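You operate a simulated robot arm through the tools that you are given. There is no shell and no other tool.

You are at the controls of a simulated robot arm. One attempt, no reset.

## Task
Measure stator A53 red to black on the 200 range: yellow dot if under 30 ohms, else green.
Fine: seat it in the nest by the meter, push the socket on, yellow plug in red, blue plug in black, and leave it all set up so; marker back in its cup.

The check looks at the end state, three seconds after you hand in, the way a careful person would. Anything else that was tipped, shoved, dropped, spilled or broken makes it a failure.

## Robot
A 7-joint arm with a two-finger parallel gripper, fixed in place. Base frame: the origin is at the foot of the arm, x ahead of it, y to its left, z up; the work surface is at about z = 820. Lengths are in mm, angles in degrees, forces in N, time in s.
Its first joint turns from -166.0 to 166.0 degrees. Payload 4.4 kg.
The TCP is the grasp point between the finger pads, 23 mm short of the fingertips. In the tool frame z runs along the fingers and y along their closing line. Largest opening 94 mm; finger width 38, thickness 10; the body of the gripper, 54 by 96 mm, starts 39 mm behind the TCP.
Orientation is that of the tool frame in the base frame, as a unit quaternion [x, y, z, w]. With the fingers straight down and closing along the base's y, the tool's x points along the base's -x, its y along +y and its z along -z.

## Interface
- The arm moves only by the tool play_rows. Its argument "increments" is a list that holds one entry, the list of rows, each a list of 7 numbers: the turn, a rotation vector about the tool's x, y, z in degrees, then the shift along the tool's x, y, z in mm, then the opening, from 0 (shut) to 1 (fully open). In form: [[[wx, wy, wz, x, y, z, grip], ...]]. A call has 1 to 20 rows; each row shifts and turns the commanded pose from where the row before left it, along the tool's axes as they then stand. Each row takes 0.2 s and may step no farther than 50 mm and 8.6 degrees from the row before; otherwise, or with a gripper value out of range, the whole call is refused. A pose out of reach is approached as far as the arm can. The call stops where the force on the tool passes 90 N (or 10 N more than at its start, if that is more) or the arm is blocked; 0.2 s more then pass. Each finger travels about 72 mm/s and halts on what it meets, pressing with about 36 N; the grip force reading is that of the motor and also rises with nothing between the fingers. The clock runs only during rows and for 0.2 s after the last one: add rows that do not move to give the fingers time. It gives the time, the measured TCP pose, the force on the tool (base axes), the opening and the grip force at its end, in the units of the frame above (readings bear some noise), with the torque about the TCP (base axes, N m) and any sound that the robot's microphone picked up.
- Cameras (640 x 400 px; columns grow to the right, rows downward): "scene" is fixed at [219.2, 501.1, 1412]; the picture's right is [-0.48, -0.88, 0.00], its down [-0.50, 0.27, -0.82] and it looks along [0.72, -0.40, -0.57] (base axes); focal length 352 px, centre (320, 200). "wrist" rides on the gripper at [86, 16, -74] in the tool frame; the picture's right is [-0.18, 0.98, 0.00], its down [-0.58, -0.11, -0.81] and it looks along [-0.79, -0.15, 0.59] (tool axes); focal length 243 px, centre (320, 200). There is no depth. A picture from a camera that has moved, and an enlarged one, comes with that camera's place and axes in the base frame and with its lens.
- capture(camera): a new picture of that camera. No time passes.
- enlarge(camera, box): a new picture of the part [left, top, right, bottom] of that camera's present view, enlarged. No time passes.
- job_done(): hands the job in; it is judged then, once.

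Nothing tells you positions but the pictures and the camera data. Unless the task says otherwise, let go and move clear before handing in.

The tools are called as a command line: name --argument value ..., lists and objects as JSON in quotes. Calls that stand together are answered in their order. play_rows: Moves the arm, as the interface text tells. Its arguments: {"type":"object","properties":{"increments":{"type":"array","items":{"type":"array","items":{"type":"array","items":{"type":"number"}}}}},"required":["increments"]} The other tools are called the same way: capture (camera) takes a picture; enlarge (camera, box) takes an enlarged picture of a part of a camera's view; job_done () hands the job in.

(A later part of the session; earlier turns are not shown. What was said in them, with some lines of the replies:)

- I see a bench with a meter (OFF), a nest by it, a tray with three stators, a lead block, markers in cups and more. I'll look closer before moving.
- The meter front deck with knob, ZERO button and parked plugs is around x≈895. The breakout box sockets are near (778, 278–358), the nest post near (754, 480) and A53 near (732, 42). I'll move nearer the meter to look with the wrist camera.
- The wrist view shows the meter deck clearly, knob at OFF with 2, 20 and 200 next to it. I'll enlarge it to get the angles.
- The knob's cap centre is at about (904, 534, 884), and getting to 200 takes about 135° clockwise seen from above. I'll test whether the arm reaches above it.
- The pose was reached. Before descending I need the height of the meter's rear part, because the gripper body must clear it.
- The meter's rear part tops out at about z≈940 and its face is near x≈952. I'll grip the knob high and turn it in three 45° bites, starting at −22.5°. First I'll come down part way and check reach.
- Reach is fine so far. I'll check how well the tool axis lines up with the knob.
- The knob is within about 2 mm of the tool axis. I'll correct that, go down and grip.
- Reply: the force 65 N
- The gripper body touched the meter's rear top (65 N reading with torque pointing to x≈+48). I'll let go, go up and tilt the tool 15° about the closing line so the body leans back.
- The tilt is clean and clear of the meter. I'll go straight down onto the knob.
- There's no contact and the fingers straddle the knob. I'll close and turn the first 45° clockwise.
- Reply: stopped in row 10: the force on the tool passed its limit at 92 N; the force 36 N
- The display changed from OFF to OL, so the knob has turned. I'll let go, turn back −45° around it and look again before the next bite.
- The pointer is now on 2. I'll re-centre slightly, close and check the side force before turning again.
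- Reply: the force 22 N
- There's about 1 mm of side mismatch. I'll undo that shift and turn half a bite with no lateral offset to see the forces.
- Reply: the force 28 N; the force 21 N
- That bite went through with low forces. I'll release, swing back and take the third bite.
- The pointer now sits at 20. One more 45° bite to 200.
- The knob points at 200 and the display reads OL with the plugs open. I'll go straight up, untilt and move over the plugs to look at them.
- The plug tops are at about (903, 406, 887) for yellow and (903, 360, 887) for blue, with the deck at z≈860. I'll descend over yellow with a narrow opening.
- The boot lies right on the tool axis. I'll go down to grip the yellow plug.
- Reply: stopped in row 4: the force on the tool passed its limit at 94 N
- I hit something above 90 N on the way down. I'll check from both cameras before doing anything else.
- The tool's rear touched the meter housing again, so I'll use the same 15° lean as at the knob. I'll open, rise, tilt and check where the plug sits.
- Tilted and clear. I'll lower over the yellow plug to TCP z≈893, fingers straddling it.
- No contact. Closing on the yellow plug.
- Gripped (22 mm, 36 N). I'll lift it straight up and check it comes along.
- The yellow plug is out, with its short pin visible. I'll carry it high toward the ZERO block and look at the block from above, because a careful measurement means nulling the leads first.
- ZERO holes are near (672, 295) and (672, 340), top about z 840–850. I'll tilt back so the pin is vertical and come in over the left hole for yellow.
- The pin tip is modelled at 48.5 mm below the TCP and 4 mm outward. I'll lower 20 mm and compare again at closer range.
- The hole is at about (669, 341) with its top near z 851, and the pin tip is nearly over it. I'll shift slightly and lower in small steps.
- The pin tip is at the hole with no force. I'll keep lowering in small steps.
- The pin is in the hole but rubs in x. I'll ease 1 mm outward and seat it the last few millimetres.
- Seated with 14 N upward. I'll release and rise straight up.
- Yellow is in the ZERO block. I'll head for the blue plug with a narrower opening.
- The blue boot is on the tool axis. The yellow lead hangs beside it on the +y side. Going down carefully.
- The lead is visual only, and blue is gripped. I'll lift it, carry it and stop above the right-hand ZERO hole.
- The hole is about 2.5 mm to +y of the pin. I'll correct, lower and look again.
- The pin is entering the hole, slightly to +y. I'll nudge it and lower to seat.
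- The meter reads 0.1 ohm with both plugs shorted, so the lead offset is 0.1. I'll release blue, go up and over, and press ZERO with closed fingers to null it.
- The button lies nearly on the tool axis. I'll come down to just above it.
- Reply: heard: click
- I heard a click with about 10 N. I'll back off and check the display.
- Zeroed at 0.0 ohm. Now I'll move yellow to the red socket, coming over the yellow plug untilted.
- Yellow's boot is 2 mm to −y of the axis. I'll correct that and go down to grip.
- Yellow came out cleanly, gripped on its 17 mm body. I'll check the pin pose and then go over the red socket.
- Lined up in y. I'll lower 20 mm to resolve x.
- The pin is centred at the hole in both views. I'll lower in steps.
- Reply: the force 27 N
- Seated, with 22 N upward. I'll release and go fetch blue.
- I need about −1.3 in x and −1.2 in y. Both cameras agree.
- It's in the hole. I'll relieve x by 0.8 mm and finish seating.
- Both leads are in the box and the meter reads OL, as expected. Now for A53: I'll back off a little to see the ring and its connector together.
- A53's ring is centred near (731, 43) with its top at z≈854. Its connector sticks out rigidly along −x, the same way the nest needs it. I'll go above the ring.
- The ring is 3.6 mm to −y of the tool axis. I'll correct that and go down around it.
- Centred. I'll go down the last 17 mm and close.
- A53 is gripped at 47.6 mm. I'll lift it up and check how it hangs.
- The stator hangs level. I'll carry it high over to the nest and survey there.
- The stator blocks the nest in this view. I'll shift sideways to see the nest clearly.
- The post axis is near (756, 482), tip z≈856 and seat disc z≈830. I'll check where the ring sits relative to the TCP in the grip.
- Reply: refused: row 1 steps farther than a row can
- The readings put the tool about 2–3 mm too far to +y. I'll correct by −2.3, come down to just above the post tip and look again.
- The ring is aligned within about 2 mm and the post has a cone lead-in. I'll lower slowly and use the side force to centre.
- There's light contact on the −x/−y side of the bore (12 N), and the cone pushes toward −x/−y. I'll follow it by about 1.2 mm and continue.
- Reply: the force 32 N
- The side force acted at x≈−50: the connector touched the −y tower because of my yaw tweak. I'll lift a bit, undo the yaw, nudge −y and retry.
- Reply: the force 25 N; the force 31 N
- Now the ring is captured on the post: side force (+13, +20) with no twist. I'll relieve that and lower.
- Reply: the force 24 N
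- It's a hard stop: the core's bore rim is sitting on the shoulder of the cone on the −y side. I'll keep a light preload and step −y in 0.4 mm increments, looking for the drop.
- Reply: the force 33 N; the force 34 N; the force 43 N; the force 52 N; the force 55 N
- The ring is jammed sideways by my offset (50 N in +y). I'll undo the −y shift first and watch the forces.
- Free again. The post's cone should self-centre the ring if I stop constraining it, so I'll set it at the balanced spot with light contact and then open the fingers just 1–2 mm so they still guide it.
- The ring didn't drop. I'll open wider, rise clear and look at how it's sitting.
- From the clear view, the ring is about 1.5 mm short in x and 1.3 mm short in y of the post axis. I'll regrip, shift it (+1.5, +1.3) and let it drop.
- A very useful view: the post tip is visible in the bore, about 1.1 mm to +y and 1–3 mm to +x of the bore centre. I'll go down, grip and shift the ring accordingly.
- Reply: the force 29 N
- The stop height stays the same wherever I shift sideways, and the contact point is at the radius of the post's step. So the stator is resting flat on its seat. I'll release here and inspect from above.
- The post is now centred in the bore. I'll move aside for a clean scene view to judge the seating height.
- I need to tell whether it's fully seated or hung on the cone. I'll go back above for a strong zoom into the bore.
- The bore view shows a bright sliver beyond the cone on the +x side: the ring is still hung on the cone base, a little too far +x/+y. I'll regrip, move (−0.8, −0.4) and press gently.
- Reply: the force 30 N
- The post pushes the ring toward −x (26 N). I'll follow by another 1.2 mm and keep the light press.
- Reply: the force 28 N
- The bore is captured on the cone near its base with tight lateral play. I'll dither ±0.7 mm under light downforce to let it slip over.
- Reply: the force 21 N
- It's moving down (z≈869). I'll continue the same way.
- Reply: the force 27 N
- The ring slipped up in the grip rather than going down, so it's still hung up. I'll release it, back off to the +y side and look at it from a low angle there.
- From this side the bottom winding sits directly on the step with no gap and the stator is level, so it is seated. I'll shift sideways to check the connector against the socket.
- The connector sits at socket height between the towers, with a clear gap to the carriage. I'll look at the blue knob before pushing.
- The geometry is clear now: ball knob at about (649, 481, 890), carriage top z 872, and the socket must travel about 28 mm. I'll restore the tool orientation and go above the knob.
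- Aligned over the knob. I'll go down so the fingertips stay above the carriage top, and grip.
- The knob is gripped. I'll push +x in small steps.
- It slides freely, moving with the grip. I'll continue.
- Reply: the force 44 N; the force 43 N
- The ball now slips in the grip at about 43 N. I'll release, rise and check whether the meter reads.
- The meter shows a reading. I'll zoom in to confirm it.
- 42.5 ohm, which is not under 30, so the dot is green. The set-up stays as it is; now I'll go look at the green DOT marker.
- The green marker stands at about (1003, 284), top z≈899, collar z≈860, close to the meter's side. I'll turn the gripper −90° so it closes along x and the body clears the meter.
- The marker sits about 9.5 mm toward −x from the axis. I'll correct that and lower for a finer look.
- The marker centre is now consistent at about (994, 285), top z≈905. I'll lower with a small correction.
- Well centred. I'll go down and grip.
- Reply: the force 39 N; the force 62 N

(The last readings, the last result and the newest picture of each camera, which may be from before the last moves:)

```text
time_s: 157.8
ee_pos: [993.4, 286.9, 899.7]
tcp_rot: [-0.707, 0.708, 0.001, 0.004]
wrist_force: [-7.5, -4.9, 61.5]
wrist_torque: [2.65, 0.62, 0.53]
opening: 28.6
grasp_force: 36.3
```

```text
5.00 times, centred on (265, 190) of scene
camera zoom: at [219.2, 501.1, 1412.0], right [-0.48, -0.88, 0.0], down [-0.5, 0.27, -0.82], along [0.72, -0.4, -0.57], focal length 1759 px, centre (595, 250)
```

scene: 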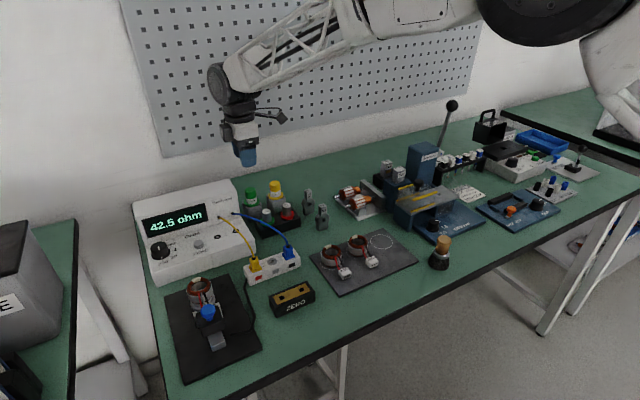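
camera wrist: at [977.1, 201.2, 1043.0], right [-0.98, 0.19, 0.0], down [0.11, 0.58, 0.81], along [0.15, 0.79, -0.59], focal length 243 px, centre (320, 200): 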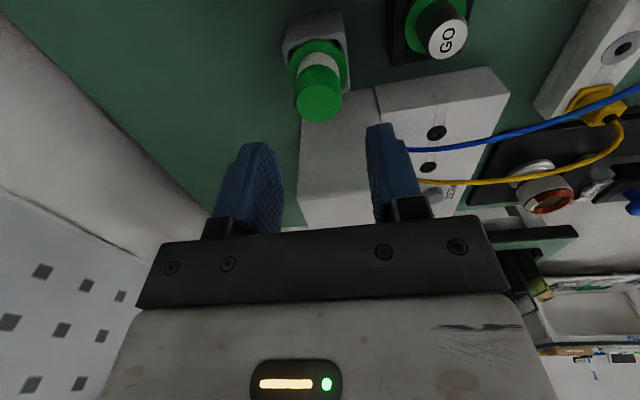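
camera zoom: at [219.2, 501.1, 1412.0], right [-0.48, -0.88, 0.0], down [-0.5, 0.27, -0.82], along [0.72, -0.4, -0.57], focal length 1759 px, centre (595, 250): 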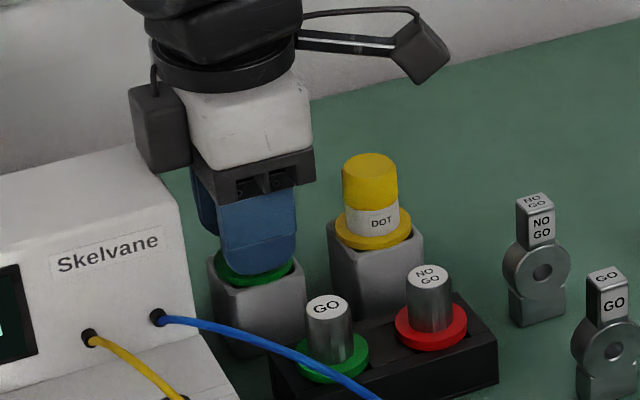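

A box on the back of the gripper touched the meter's top, which also explains the earlier contacts. But the marker is already well gripped at 28.6 mm, so I'll lift straight up.

play_rows --increments '[[[0, 0, 0, 0, 0, -5, 0.2], [0, 0, 0, 0, 0, -10, 0.2], [0, 0, 0, 0, 0, -20, 0.2], [0, 0, 0, 0, 0, -25, 0.2], [0, 0, 0, 0, 0, -30, 0.2], [0, 0, 0, 0, 0, 0, 0.2]]]'

capture --camera "wrist"

enlarge --camera "scene" --box '[210, 120, 310, 230]'

```text
time_s: 159.2
ee_pos: [992.9, 287.8, 987.0]
tcp_rot: [-0.706, 0.708, 0.001, 0.0]
wrist_force: [-0.5, 0.1, -0.4]
wrist_torque: [0.0, -0.03, 0.03]
opening: 28.7
grasp_force: 35.8
```

```text
taken
camera wrist: at [977.2, 201.2, 1060.0], right [-0.98, 0.19, 0.0], down [0.11, 0.58, 0.81], along [0.15, 0.79, -0.59], focal length 243 px, centre (320, 200)
```

wrist: 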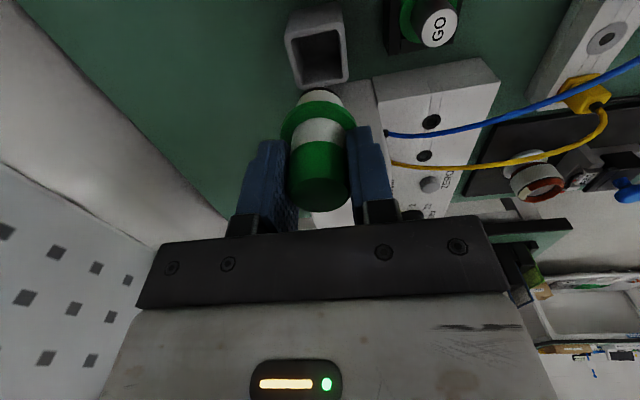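

```text
3.64 times, centred on (260, 175) of scene
camera zoom: at [219.2, 501.1, 1412.0], right [-0.48, -0.88, 0.0], down [-0.5, 0.27, -0.82], along [0.72, -0.4, -0.57], focal length 1279 px, centre (538, 291)
```

zoom: 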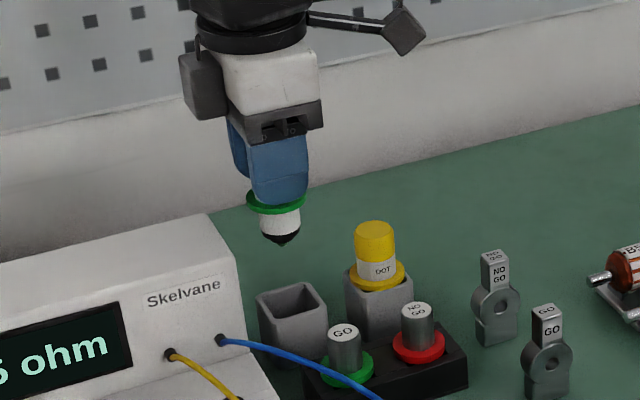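

The marker is out, showing a black conical tip about 70 mm below the TCP. I'll go up and over to the stator, well above the meter.

play_rows --increments '[[[0, 0, 0, 0, 0, -28, 0.2], [0, 0, 0, 0, 0, -28, 0.2], [0, 0, 0, -27.5, 31.3, 0, 0.2], [0, 0, 0, -27.5, 31.3, 0, 0.2], [0, 0, 0, -27.5, 31.3, 0, 0.2], [0, 0, 0, -27.5, 31.3, 0, 0.2], [0, 0, 0, -27.5, 31.3, 0, 0.2], [0, 0, 0, -27.5, 31.3, 0, 0.2], [0, 0, 0, -27.5, 31.3, 0, 0.2], [0, 0, 0, 0, 0, 25, 0.2], [0, 0, 0, 0, 0, 25, 0.2], [0, 0, 0, 0, 0, 0, 0.2]]]'

capture --camera "wrist"

enlarge --camera "scene" --box '[160, 210, 260, 310]'

```text
time_s: 161.8
ee_pos: [775.2, 480.7, 991.0]
tcp_rot: [-0.707, 0.707, 0.001, 0.001]
wrist_force: [-0.1, 0.0, -0.8]
wrist_torque: [0.04, -0.01, -0.03]
opening: 28.4
grasp_force: 36.0
```

```text
taken
camera wrist: at [759.7, 393.8, 1064.3], right [-0.98, 0.19, 0.0], down [0.11, 0.58, 0.81], along [0.15, 0.79, -0.59], focal length 243 px, centre (320, 200)
```

wrist: 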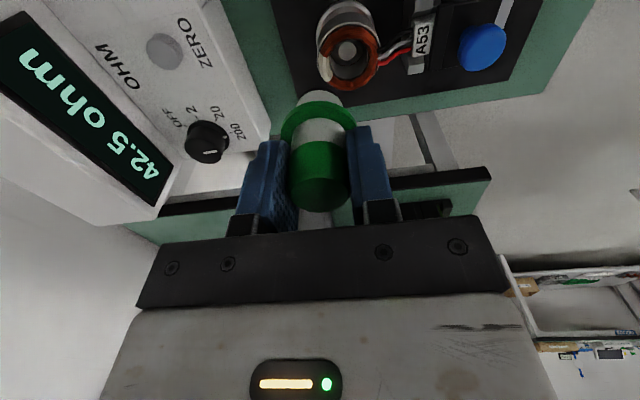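

```text
4.00 times, centred on (210, 260) of scene
camera zoom: at [219.2, 501.1, 1412.0], right [-0.48, -0.88, 0.0], down [-0.5, 0.27, -0.82], along [0.72, -0.4, -0.57], focal length 1407 px, centre (760, -40)
```

zoom: 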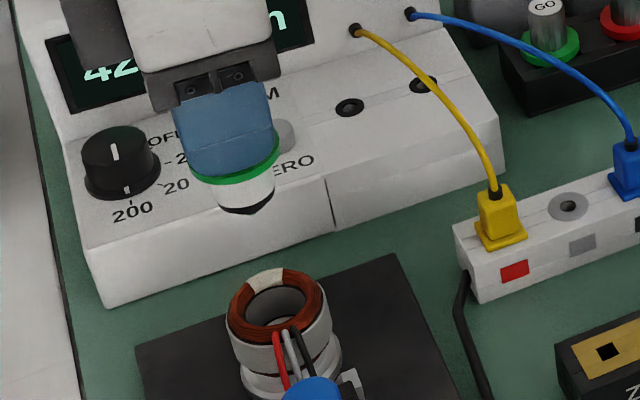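

enlarge --camera "wrist" --box '[270, 0, 430, 130]'

enlarge --camera "scene" --box '[185, 240, 245, 300]'

```text
3.08 times, centred on (350, 65) of wrist
camera zoom: at [759.7, 393.8, 1064.3], right [-0.98, 0.19, 0.0], down [0.11, 0.58, 0.81], along [0.15, 0.79, -0.59], focal length 746 px, centre (228, 615)
```

zoom: 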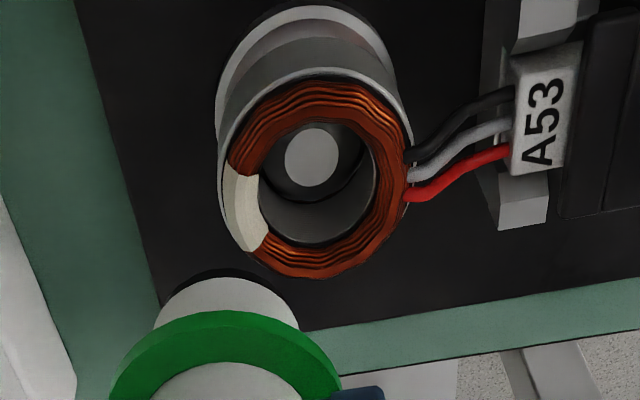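

```text
6.67 times, centred on (215, 270) of scene
camera zoom: at [219.2, 501.1, 1412.0], right [-0.48, -0.88, 0.0], down [-0.5, 0.27, -0.82], along [0.72, -0.4, -0.57], focal length 2345 px, centre (1020, -267)
```

zoom: 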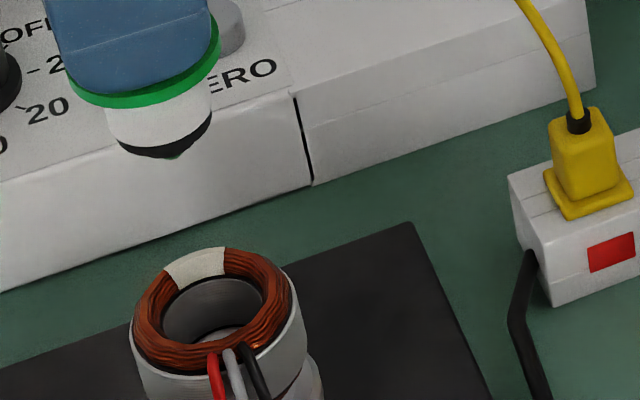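

The patch for the dot is at about (772, 483.7), top z≈873. The tip is near TCP −74. I'll correct and lower to about 8 mm above it.

play_rows --increments '[[[0, 0, 0, -2.4, 2.9, 12, 0.2], [0, 0, 0, 0, 0, 12, 0.2], [0, 0, 0, 0, 0, 11, 0.2], [0, 0, 0, 0, 0, 0, 0.2]]]'

enlarge --camera "wrist" --box '[250, 30, 410, 150]'

enlarge --camera "scene" --box '[185, 255, 235, 305]'

```text
time_s: 162.8
ee_pos: [772.4, 482.4, 955.2]
tcp_rot: [-0.706, 0.708, 0.001, 0.002]
wrist_force: [-0.3, -1.0, -0.6]
wrist_torque: [0.02, 0.0, -0.02]
opening: 28.4
grasp_force: 35.8
```

```text
3.33 times, centred on (330, 90) of wrist
camera zoom: at [756.1, 396.7, 1028.9], right [-0.98, 0.19, 0.0], down [0.11, 0.58, 0.81], along [0.15, 0.79, -0.59], focal length 809 px, centre (287, 567)
```

zoom: 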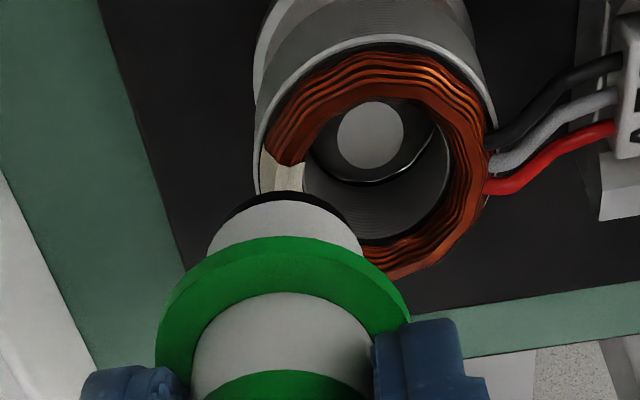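

```text
8.00 times, centred on (210, 280) of scene
camera zoom: at [219.2, 501.1, 1412.0], right [-0.48, -0.88, 0.0], down [-0.5, 0.27, -0.82], along [0.72, -0.4, -0.57], focal length 2814 px, centre (1200, -440)
```

zoom: 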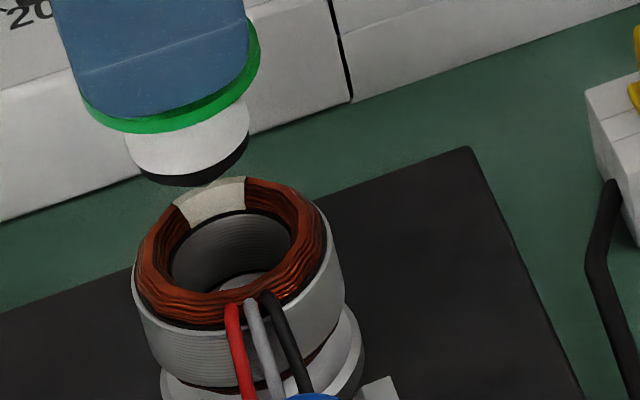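

enlarge --camera "scene" --box '[188, 262, 214, 288]'

```text
15.38 times, centred on (201, 275) of scene
camera zoom: at [219.2, 501.1, 1412.0], right [-0.48, -0.88, 0.0], down [-0.5, 0.27, -0.82], along [0.72, -0.4, -0.57], focal length 5412 px, centre (2151, -954)
```

zoom: 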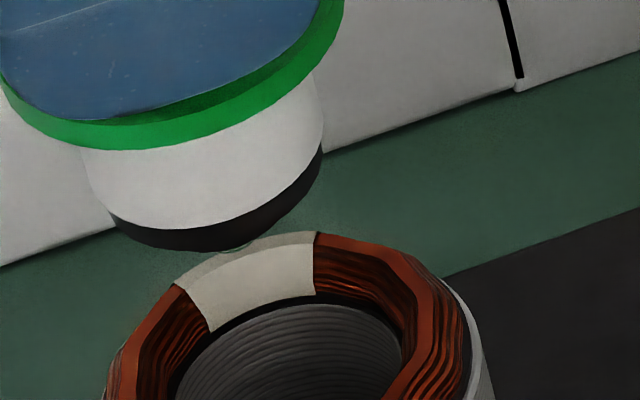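

The green nib shows just above the patch and should land near its centre. I'll lower gently until light contact.

play_rows --increments '[[[0, 0, 0, 0, 0, 2, 0.2], [0, 0, 0, 0, 0, 2, 0.2], [0, 0, 0, 0, 0, 0, 0.2]]]'

enlarge --camera "scene" --box '[188, 262, 214, 288]'

```text
time_s: 163.7
ee_pos: [773.0, 482.0, 951.6]
tcp_rot: [-0.706, 0.709, 0.001, 0.003]
wrist_force: [-0.1, 0.7, 8.7]
wrist_torque: [-0.03, 0.08, 0.01]
opening: 28.8
grasp_force: 35.8
```

```text
15.38 times, centred on (201, 275) of scene
camera zoom: at [219.2, 501.1, 1412.0], right [-0.48, -0.88, 0.0], down [-0.5, 0.27, -0.82], along [0.72, -0.4, -0.57], focal length 5412 px, centre (2151, -954)
```

zoom: 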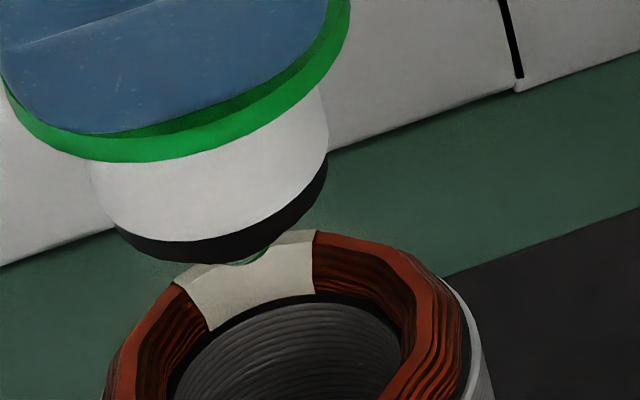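

Light contact of 9 N on the patch. I'll lift and check for the dot.

play_rows --increments '[[[0, 0, 0, 0, 0, 0, 0.2], [0, 0, 0, 0, 0, -10, 0.2], [0, 0, 0, 0, 0, -30, 0.2], [0, 0, 0, 0, 0, -40, 0.2], [0, 0, 0, 0, 0, 0, 0.2]]]'

enlarge --camera "scene" --box '[185, 265, 225, 295]'

enlarge --camera "wrist" --box '[270, 0, 430, 130]'

```text
time_s: 164.8
ee_pos: [774.0, 480.5, 1031.4]
tcp_rot: [-0.707, 0.708, 0.001, 0.001]
wrist_force: [0.0, 0.2, -0.8]
wrist_torque: [0.0, 0.02, -0.01]
opening: 28.6
grasp_force: 36.1
```

```text
13.33 times, centred on (205, 280) of scene
camera zoom: at [219.2, 501.1, 1412.0], right [-0.48, -0.88, 0.0], down [-0.5, 0.27, -0.82], along [0.72, -0.4, -0.57], focal length 4690 px, centre (1853, -867)
```

zoom: 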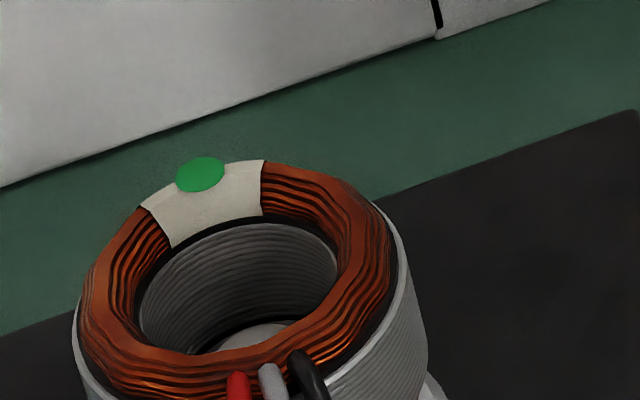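

```text
3.08 times, centred on (350, 65) of wrist
camera zoom: at [756.6, 395.7, 1105.2], right [-0.98, 0.19, 0.0], down [0.11, 0.58, 0.81], along [0.15, 0.79, -0.59], focal length 746 px, centre (228, 615)
```

zoom: 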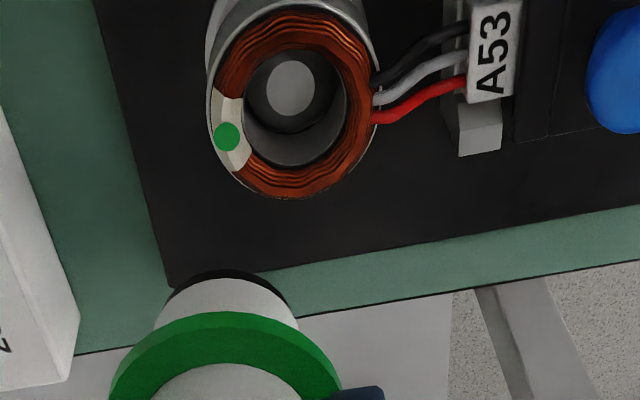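

The green dot is on the patch. I'll take the marker back the way it came, over its cup.

play_rows --increments '[[[0, 0, 0, 0, 0, -12, 0.2], [0, 0, 0, 27.84, -31.71, 0, 0.2], [0, 0, 0, 27.84, -31.71, 0, 0.2], [0, 0, 0, 27.84, -31.71, 0, 0.2], [0, 0, 0, 27.84, -31.71, 0, 0.2], [0, 0, 0, 27.84, -31.71, 0, 0.2], [0, 0, 0, 27.84, -31.71, 0, 0.2], [0, 0, 0, 27.86, -31.74, 0, 0.2], [0, 0, 0, 0, 0, 25, 0.2], [0, 0, 0, 0, 0, 30, 0.2], [0, 0, 0, 0, 0, 0, 0.2]]]'

enlarge --camera "wrist" --box '[250, 0, 410, 130]'

enlarge --camera "scene" --box '[220, 140, 300, 230]'

```text
time_s: 167.2
ee_pos: [994.9, 288.7, 989.7]
tcp_rot: [-0.707, 0.708, 0.001, 0.001]
wrist_force: [-0.4, 1.0, -0.3]
wrist_torque: [-0.01, -0.02, -0.02]
opening: 28.9
grasp_force: 36.5
```

```text
3.08 times, centred on (330, 65) of wrist
camera zoom: at [977.6, 202.0, 1062.5], right [-0.98, 0.19, 0.0], down [0.11, 0.58, 0.81], along [0.15, 0.79, -0.59], focal length 746 px, centre (289, 615)
```

zoom: 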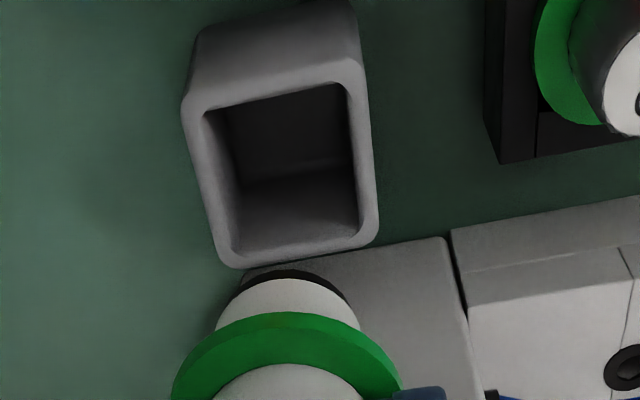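

```text
4.44 times, centred on (260, 185) of scene
camera zoom: at [219.2, 501.1, 1412.0], right [-0.48, -0.88, 0.0], down [-0.5, 0.27, -0.82], along [0.72, -0.4, -0.57], focal length 1563 px, centre (587, 267)
```

zoom: 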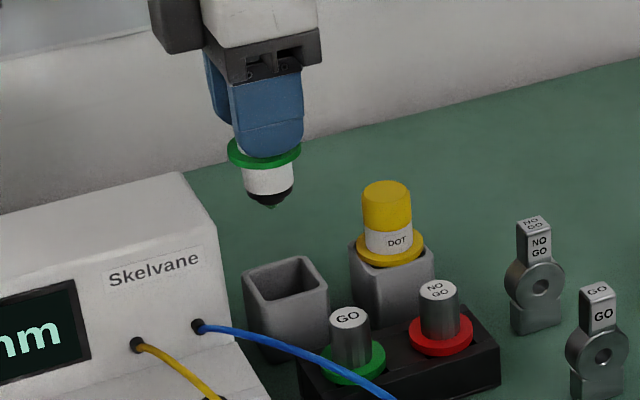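

Both views say the marker is about 3 mm too far to +y for the cup. I'll correct that and lower to just above the rim.

play_rows --increments '[[[0, 0, 0, 2.8, 0.4, 15, 0.2], [0, 0, 0, 0, 0, 20, 0.2], [0, 0, 0, 0, 0, 0, 0.2]]]'

enlarge --camera "wrist" --box '[250, 0, 410, 130]'

enlarge --camera "scene" --box '[230, 160, 290, 220]'

```text
time_s: 168.1
ee_pos: [994.0, 286.5, 953.7]
tcp_rot: [-0.707, 0.707, 0.001, 0.001]
wrist_force: [0.7, -0.1, 0.4]
wrist_torque: [0.01, 0.03, 0.0]
opening: 28.6
grasp_force: 36.2
```

```text
3.08 times, centred on (330, 65) of wrist
camera zoom: at [977.6, 199.6, 1026.8], right [-0.98, 0.19, 0.0], down [0.11, 0.58, 0.81], along [0.15, 0.79, -0.59], focal length 746 px, centre (289, 615)
```

zoom: 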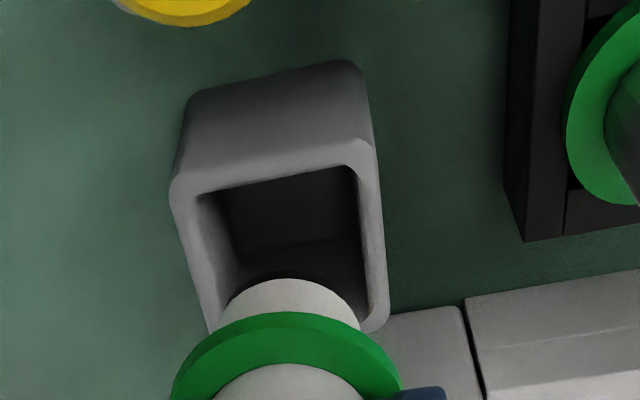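

```text
6.67 times, centred on (260, 190) of scene
camera zoom: at [219.2, 501.1, 1412.0], right [-0.48, -0.88, 0.0], down [-0.5, 0.27, -0.82], along [0.72, -0.4, -0.57], focal length 2345 px, centre (720, 267)
```

zoom: 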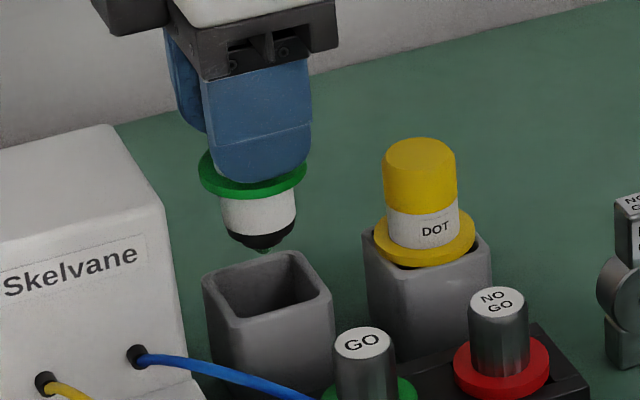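

Now it's aligned within about 1 mm in both views. I'll lower into the cup in steps, watching force.

play_rows --increments '[[[0, 0, 0, 0.6, 0, 10, 0.2], [0, 0, 0, 0, 0, 10, 0.2], [0, 0, 0, 0, 0, 8, 0.2], [0, 0, 0, 0, 0, 0, 0.2]]]'

enlarge --camera "wrist" --box '[250, 0, 410, 130]'

enlarge --camera "scene" --box '[230, 160, 290, 220]'

```text
time_s: 169.1
ee_pos: [993.3, 283.5, 924.5]
tcp_rot: [-0.707, 0.707, 0.001, 0.001]
wrist_force: [-0.2, 0.6, -0.9]
wrist_torque: [0.0, 0.01, 0.01]
opening: 28.8
grasp_force: 35.4
```

```text
3.08 times, centred on (330, 65) of wrist
camera zoom: at [976.8, 197.9, 998.8], right [-0.98, 0.19, 0.0], down [0.11, 0.58, 0.81], along [0.15, 0.79, -0.59], focal length 746 px, centre (289, 615)
```

zoom: 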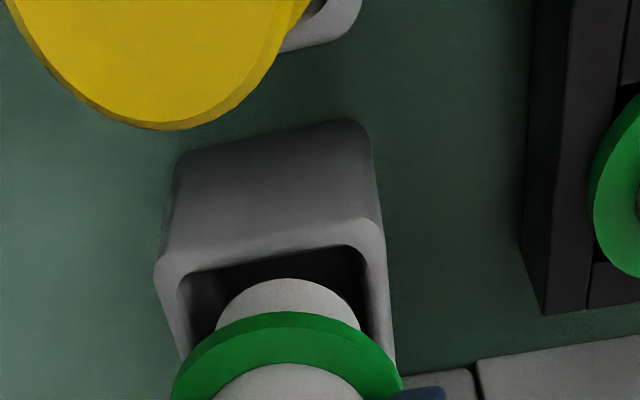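

```text
6.67 times, centred on (260, 190) of scene
camera zoom: at [219.2, 501.1, 1412.0], right [-0.48, -0.88, 0.0], down [-0.5, 0.27, -0.82], along [0.72, -0.4, -0.57], focal length 2345 px, centre (720, 267)
```

zoom: 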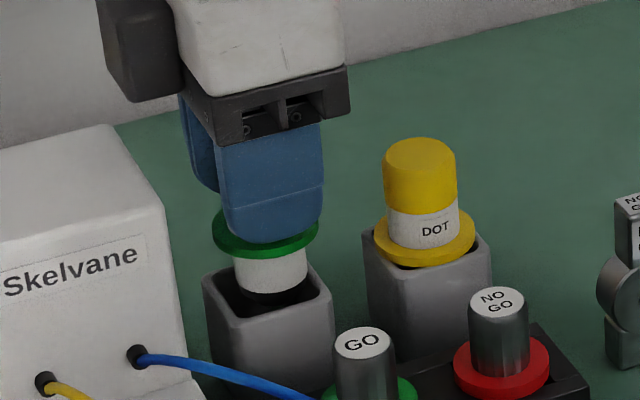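

play_rows --increments '[[[0, 0, 0, 0, -1.2, 4, 0.2], [0, 0, 0, 0, 0, 5, 0.2], [0, 0, 0, 0, 0, 4, 0.2], [0, 0, 0, 0, 0, 0, 0.2]]]'

enlarge --camera "wrist" --box '[250, 0, 410, 130]'

enlarge --camera "scene" --box '[230, 160, 290, 220]'

```text
time_s: 170.1
ee_pos: [996.3, 284.7, 912.3]
tcp_rot: [-0.707, 0.708, 0.001, 0.001]
wrist_force: [0.6, -0.1, -1.3]
wrist_torque: [-0.01, -0.03, 0.01]
opening: 28.6
grasp_force: 35.9
```

```text
3.08 times, centred on (330, 65) of wrist
camera zoom: at [978.3, 198.4, 985.9], right [-0.98, 0.19, 0.0], down [0.11, 0.58, 0.81], along [0.15, 0.79, -0.59], focal length 746 px, centre (289, 615)
```

zoom: 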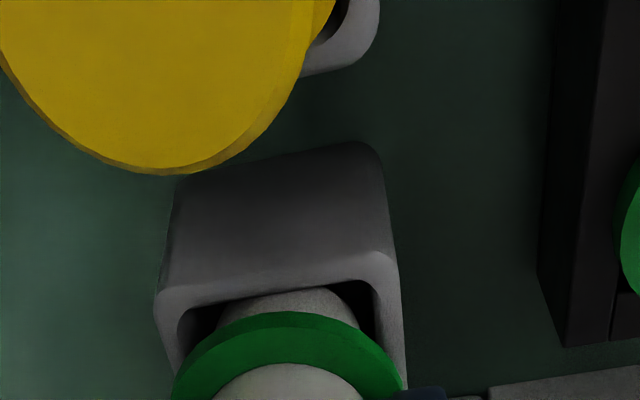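

```text
6.67 times, centred on (260, 190) of scene
camera zoom: at [219.2, 501.1, 1412.0], right [-0.48, -0.88, 0.0], down [-0.5, 0.27, -0.82], along [0.72, -0.4, -0.57], focal length 2345 px, centre (720, 267)
```

zoom: 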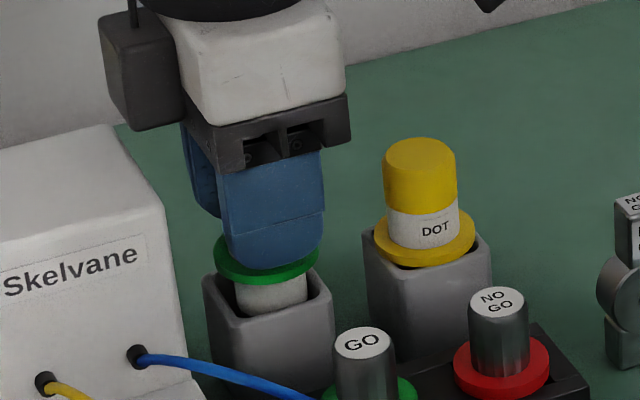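

It's going in cleanly. I'll lower the remaining ~12 mm.

play_rows --increments '[[[0, 0, 0, 0, 0, 4, 0.2], [0, 0, 0, 0, 0, 4, 0.2], [0, 0, 0, 0, 0, 2, 0.2], [0, 0, 0, 0, 0, 0, 0.2]]]'

play_rows --increments '[[[0, 0, 0, 0, 0, 1.5, 0.2], [0, 0, 0, 0, 0, 0, 0.2]]]'

enlarge --camera "wrist" --box '[250, 30, 410, 160]'

enlarge --camera "scene" --box '[230, 160, 290, 220]'

```text
time_s: 171.1
ee_pos: [994.6, 284.3, 902.2]
tcp_rot: [-0.707, 0.707, 0.001, 0.001]
wrist_force: [0.7, -0.4, -1.4]
wrist_torque: [0.01, 0.01, -0.01]
opening: 28.5
grasp_force: 35.9
```

```text
time_s: 171.7
ee_pos: [994.8, 284.4, 900.8]
tcp_rot: [-0.707, 0.708, 0.001, 0.001]
wrist_force: [-0.3, -0.2, -0.2]
wrist_torque: [-0.02, -0.01, -0.01]
opening: 28.5
grasp_force: 35.8
```

```text
3.08 times, centred on (330, 95) of wrist
camera zoom: at [977.9, 198.6, 973.9], right [-0.98, 0.19, 0.0], down [0.11, 0.58, 0.81], along [0.15, 0.79, -0.59], focal length 746 px, centre (289, 523)
```

zoom: 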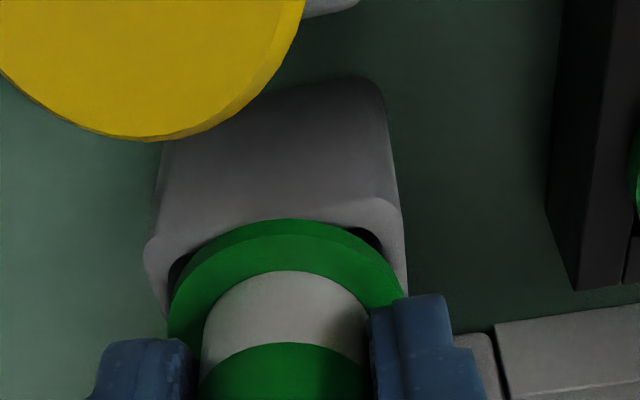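

```text
6.67 times, centred on (260, 190) of scene
camera zoom: at [219.2, 501.1, 1412.0], right [-0.48, -0.88, 0.0], down [-0.5, 0.27, -0.82], along [0.72, -0.4, -0.57], focal length 2345 px, centre (720, 267)
```

zoom: 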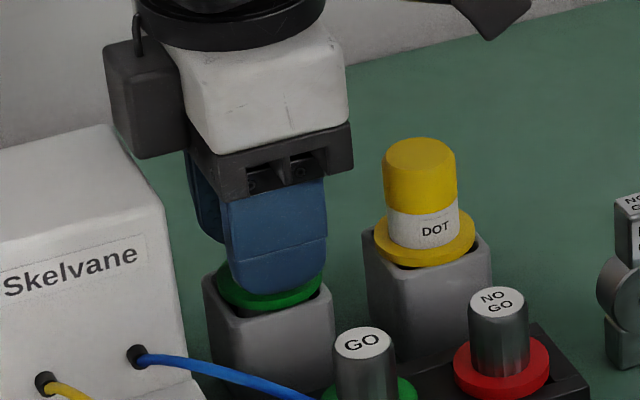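

play_rows --increments '[[[0, 0, 0, 0, 0, 1, 0.2], [0, 0, 0, 0, 0, 0, 0.2]]]'

```text
time_s: 172.2
ee_pos: [994.4, 284.6, 899.6]
tcp_rot: [-0.706, 0.708, 0.002, 0.001]
wrist_force: [0.3, 0.0, -0.8]
wrist_torque: [-0.03, 0.03, 0.0]
opening: 28.5
grasp_force: 36.2
```

play_rows --increments '[[[0, 0, 0, 0, 0, 0.8, 0.2], [0, 0, 0, 0, 0, 0, 0.2]]]'

```text
time_s: 172.8
ee_pos: [994.7, 285.1, 900.5]
tcp_rot: [-0.706, 0.708, 0.001, 0.001]
wrist_force: [0.2, 1.5, -0.2]
wrist_torque: [0.04, 0.01, -0.02]
opening: 28.6
grasp_force: 35.6
```

It's at its original resting height. I'll open and rise straight up.

play_rows --increments '[[[0, 0, 0, 0, 0, 0, 0.35], [0, 0, 0, 0, 0, 0, 0.5], [0, 0, 0, 0, 0, 0, 0.5], [0, 0, 0, 0, 0, -10, 0.5], [0, 0, 0, 0, 0, -25, 0.5], [0, 0, 0, 0, 0, -40, 0.5], [0, 0, 0, 0, 0, -40, 0.5], [0, 0, 0, 0, 0, 0, 0.5]]]'

capture --camera "scene"

enlarge --camera "scene" --box '[230, 160, 310, 230]'

capture --camera "wrist"

```text
time_s: 174.7
ee_pos: [993.8, 281.6, 1014.8]
tcp_rot: [-0.707, 0.708, 0.001, 0.001]
wrist_force: [-0.7, -0.3, 0.1]
wrist_torque: [-0.01, 0.0, -0.01]
opening: 46.5
grasp_force: 0.1
```

```text
taken
```

scene: 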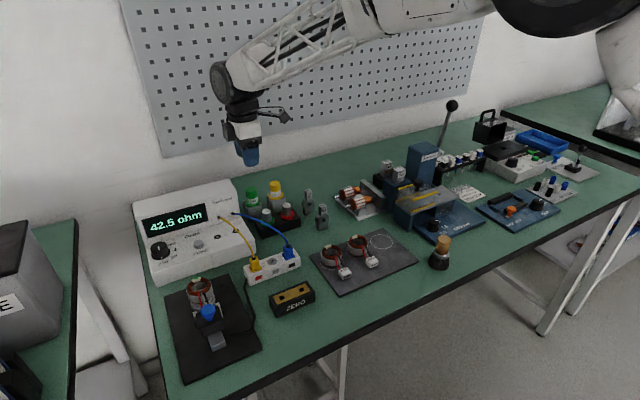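

```text
5.71 times, centred on (270, 195) of scene
camera zoom: at [219.2, 501.1, 1412.0], right [-0.48, -0.88, 0.0], down [-0.5, 0.27, -0.82], along [0.72, -0.4, -0.57], focal length 2010 px, centre (606, 229)
```

zoom: 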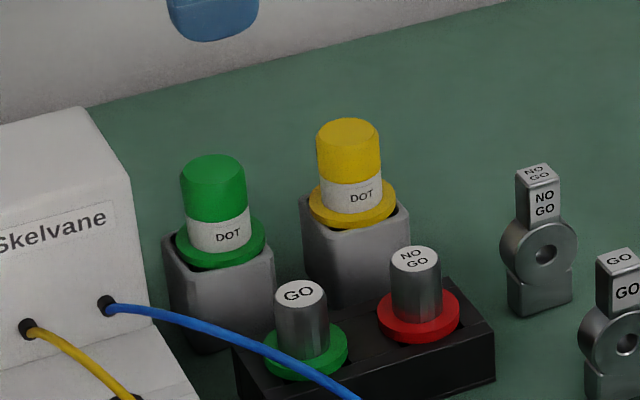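

```text
taken
camera wrist: at [977.1, 195.0, 1088.4], right [-0.98, 0.19, 0.0], down [0.11, 0.58, 0.81], along [0.15, 0.79, -0.59], focal length 243 px, centre (320, 200)
```

wrist: 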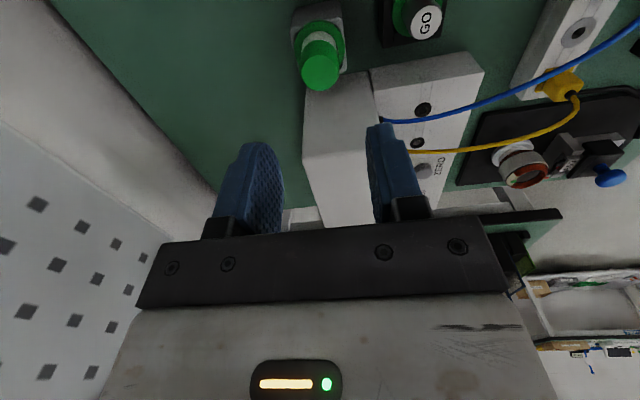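

The marker is back in its cup. I'll do a final check of the nest, sockets and ZERO block.

enlarge --camera "scene" --box '[160, 260, 260, 360]'

enlarge --camera "scene" --box '[235, 240, 325, 320]'

enlarge --camera "scene" --box '[300, 210, 430, 300]'

enlarge --camera "scene" --box '[130, 170, 290, 270]'

```text
4.00 times, centred on (210, 310) of scene
camera zoom: at [219.2, 501.1, 1412.0], right [-0.48, -0.88, 0.0], down [-0.5, 0.27, -0.82], along [0.72, -0.4, -0.57], focal length 1407 px, centre (760, -240)
```

zoom: 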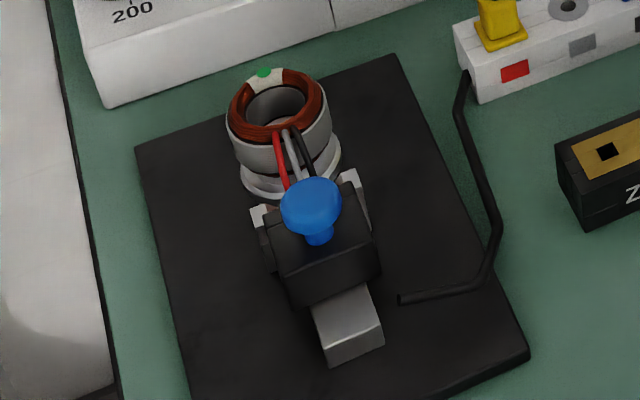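

```text
5.00 times, centred on (280, 280) of scene
camera zoom: at [219.2, 501.1, 1412.0], right [-0.48, -0.88, 0.0], down [-0.5, 0.27, -0.82], along [0.72, -0.4, -0.57], focal length 1759 px, centre (520, -200)
```

zoom: 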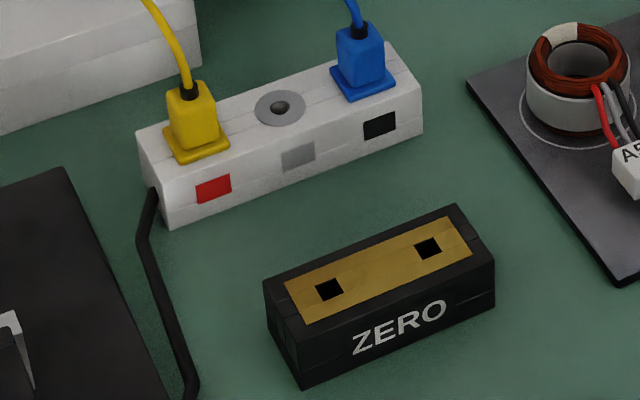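

```text
4.44 times, centred on (365, 255) of scene
camera zoom: at [219.2, 501.1, 1412.0], right [-0.48, -0.88, 0.0], down [-0.5, 0.27, -0.82], along [0.72, -0.4, -0.57], focal length 1563 px, centre (120, -44)
```

zoom: 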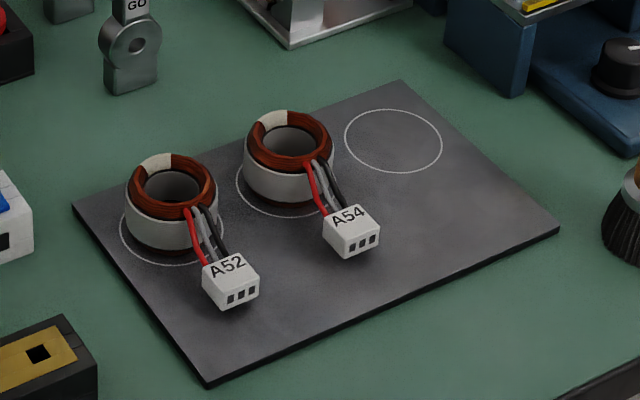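

```text
4.00 times, centred on (210, 220) of scene
camera zoom: at [219.2, 501.1, 1412.0], right [-0.48, -0.88, 0.0], down [-0.5, 0.27, -0.82], along [0.72, -0.4, -0.57], focal length 1407 px, centre (760, 120)
```

zoom: 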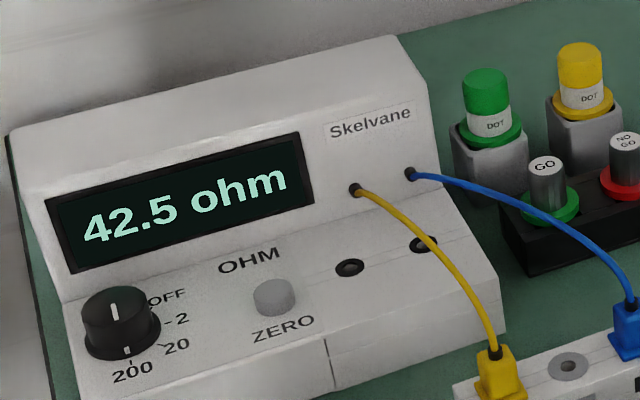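

Everything checks out. The meter is on the 200 range and zeroed, and reads 42.5 ohm. A53 is seated with the socket on, yellow is in red and blue is in black. The dot is green, the marker is back in its cup and the arm is clear, so I'm handing in.

job_done

```text
The job is handed in.
```

I measured stator A53 red to black on the 200 range. The meter reads **42.5 ohms**, which is not under 30, so I put a **green** dot on the white patch of its winding.

- **Meter:** set to 200 and left on. I shorted the leads in the ZERO block first, where they read 0.1 ohm, and pressed ZERO, so the reading is nulled.
- **Stator:** A53 is in the nest with its connector between the towers. The camera views show it resting on its seat and level. It caught on the centre post at first and took several tries to seat.
- **Socket:** pushed on until it stopped moving, and the meter gives a reading through it.
- **Plugs:** the yellow plug is in red and the blue plug is in black.
- **Marker:** the green marker is back in its cup.

The gripper pressed on the top of the meter three times, at about 65, 94 and 61 N. At the end the meter looked unmoved and was still reading. The other parts I checked looked undisturbed, including the other two stators, the ZERO block, the gauges and the yellow marker.
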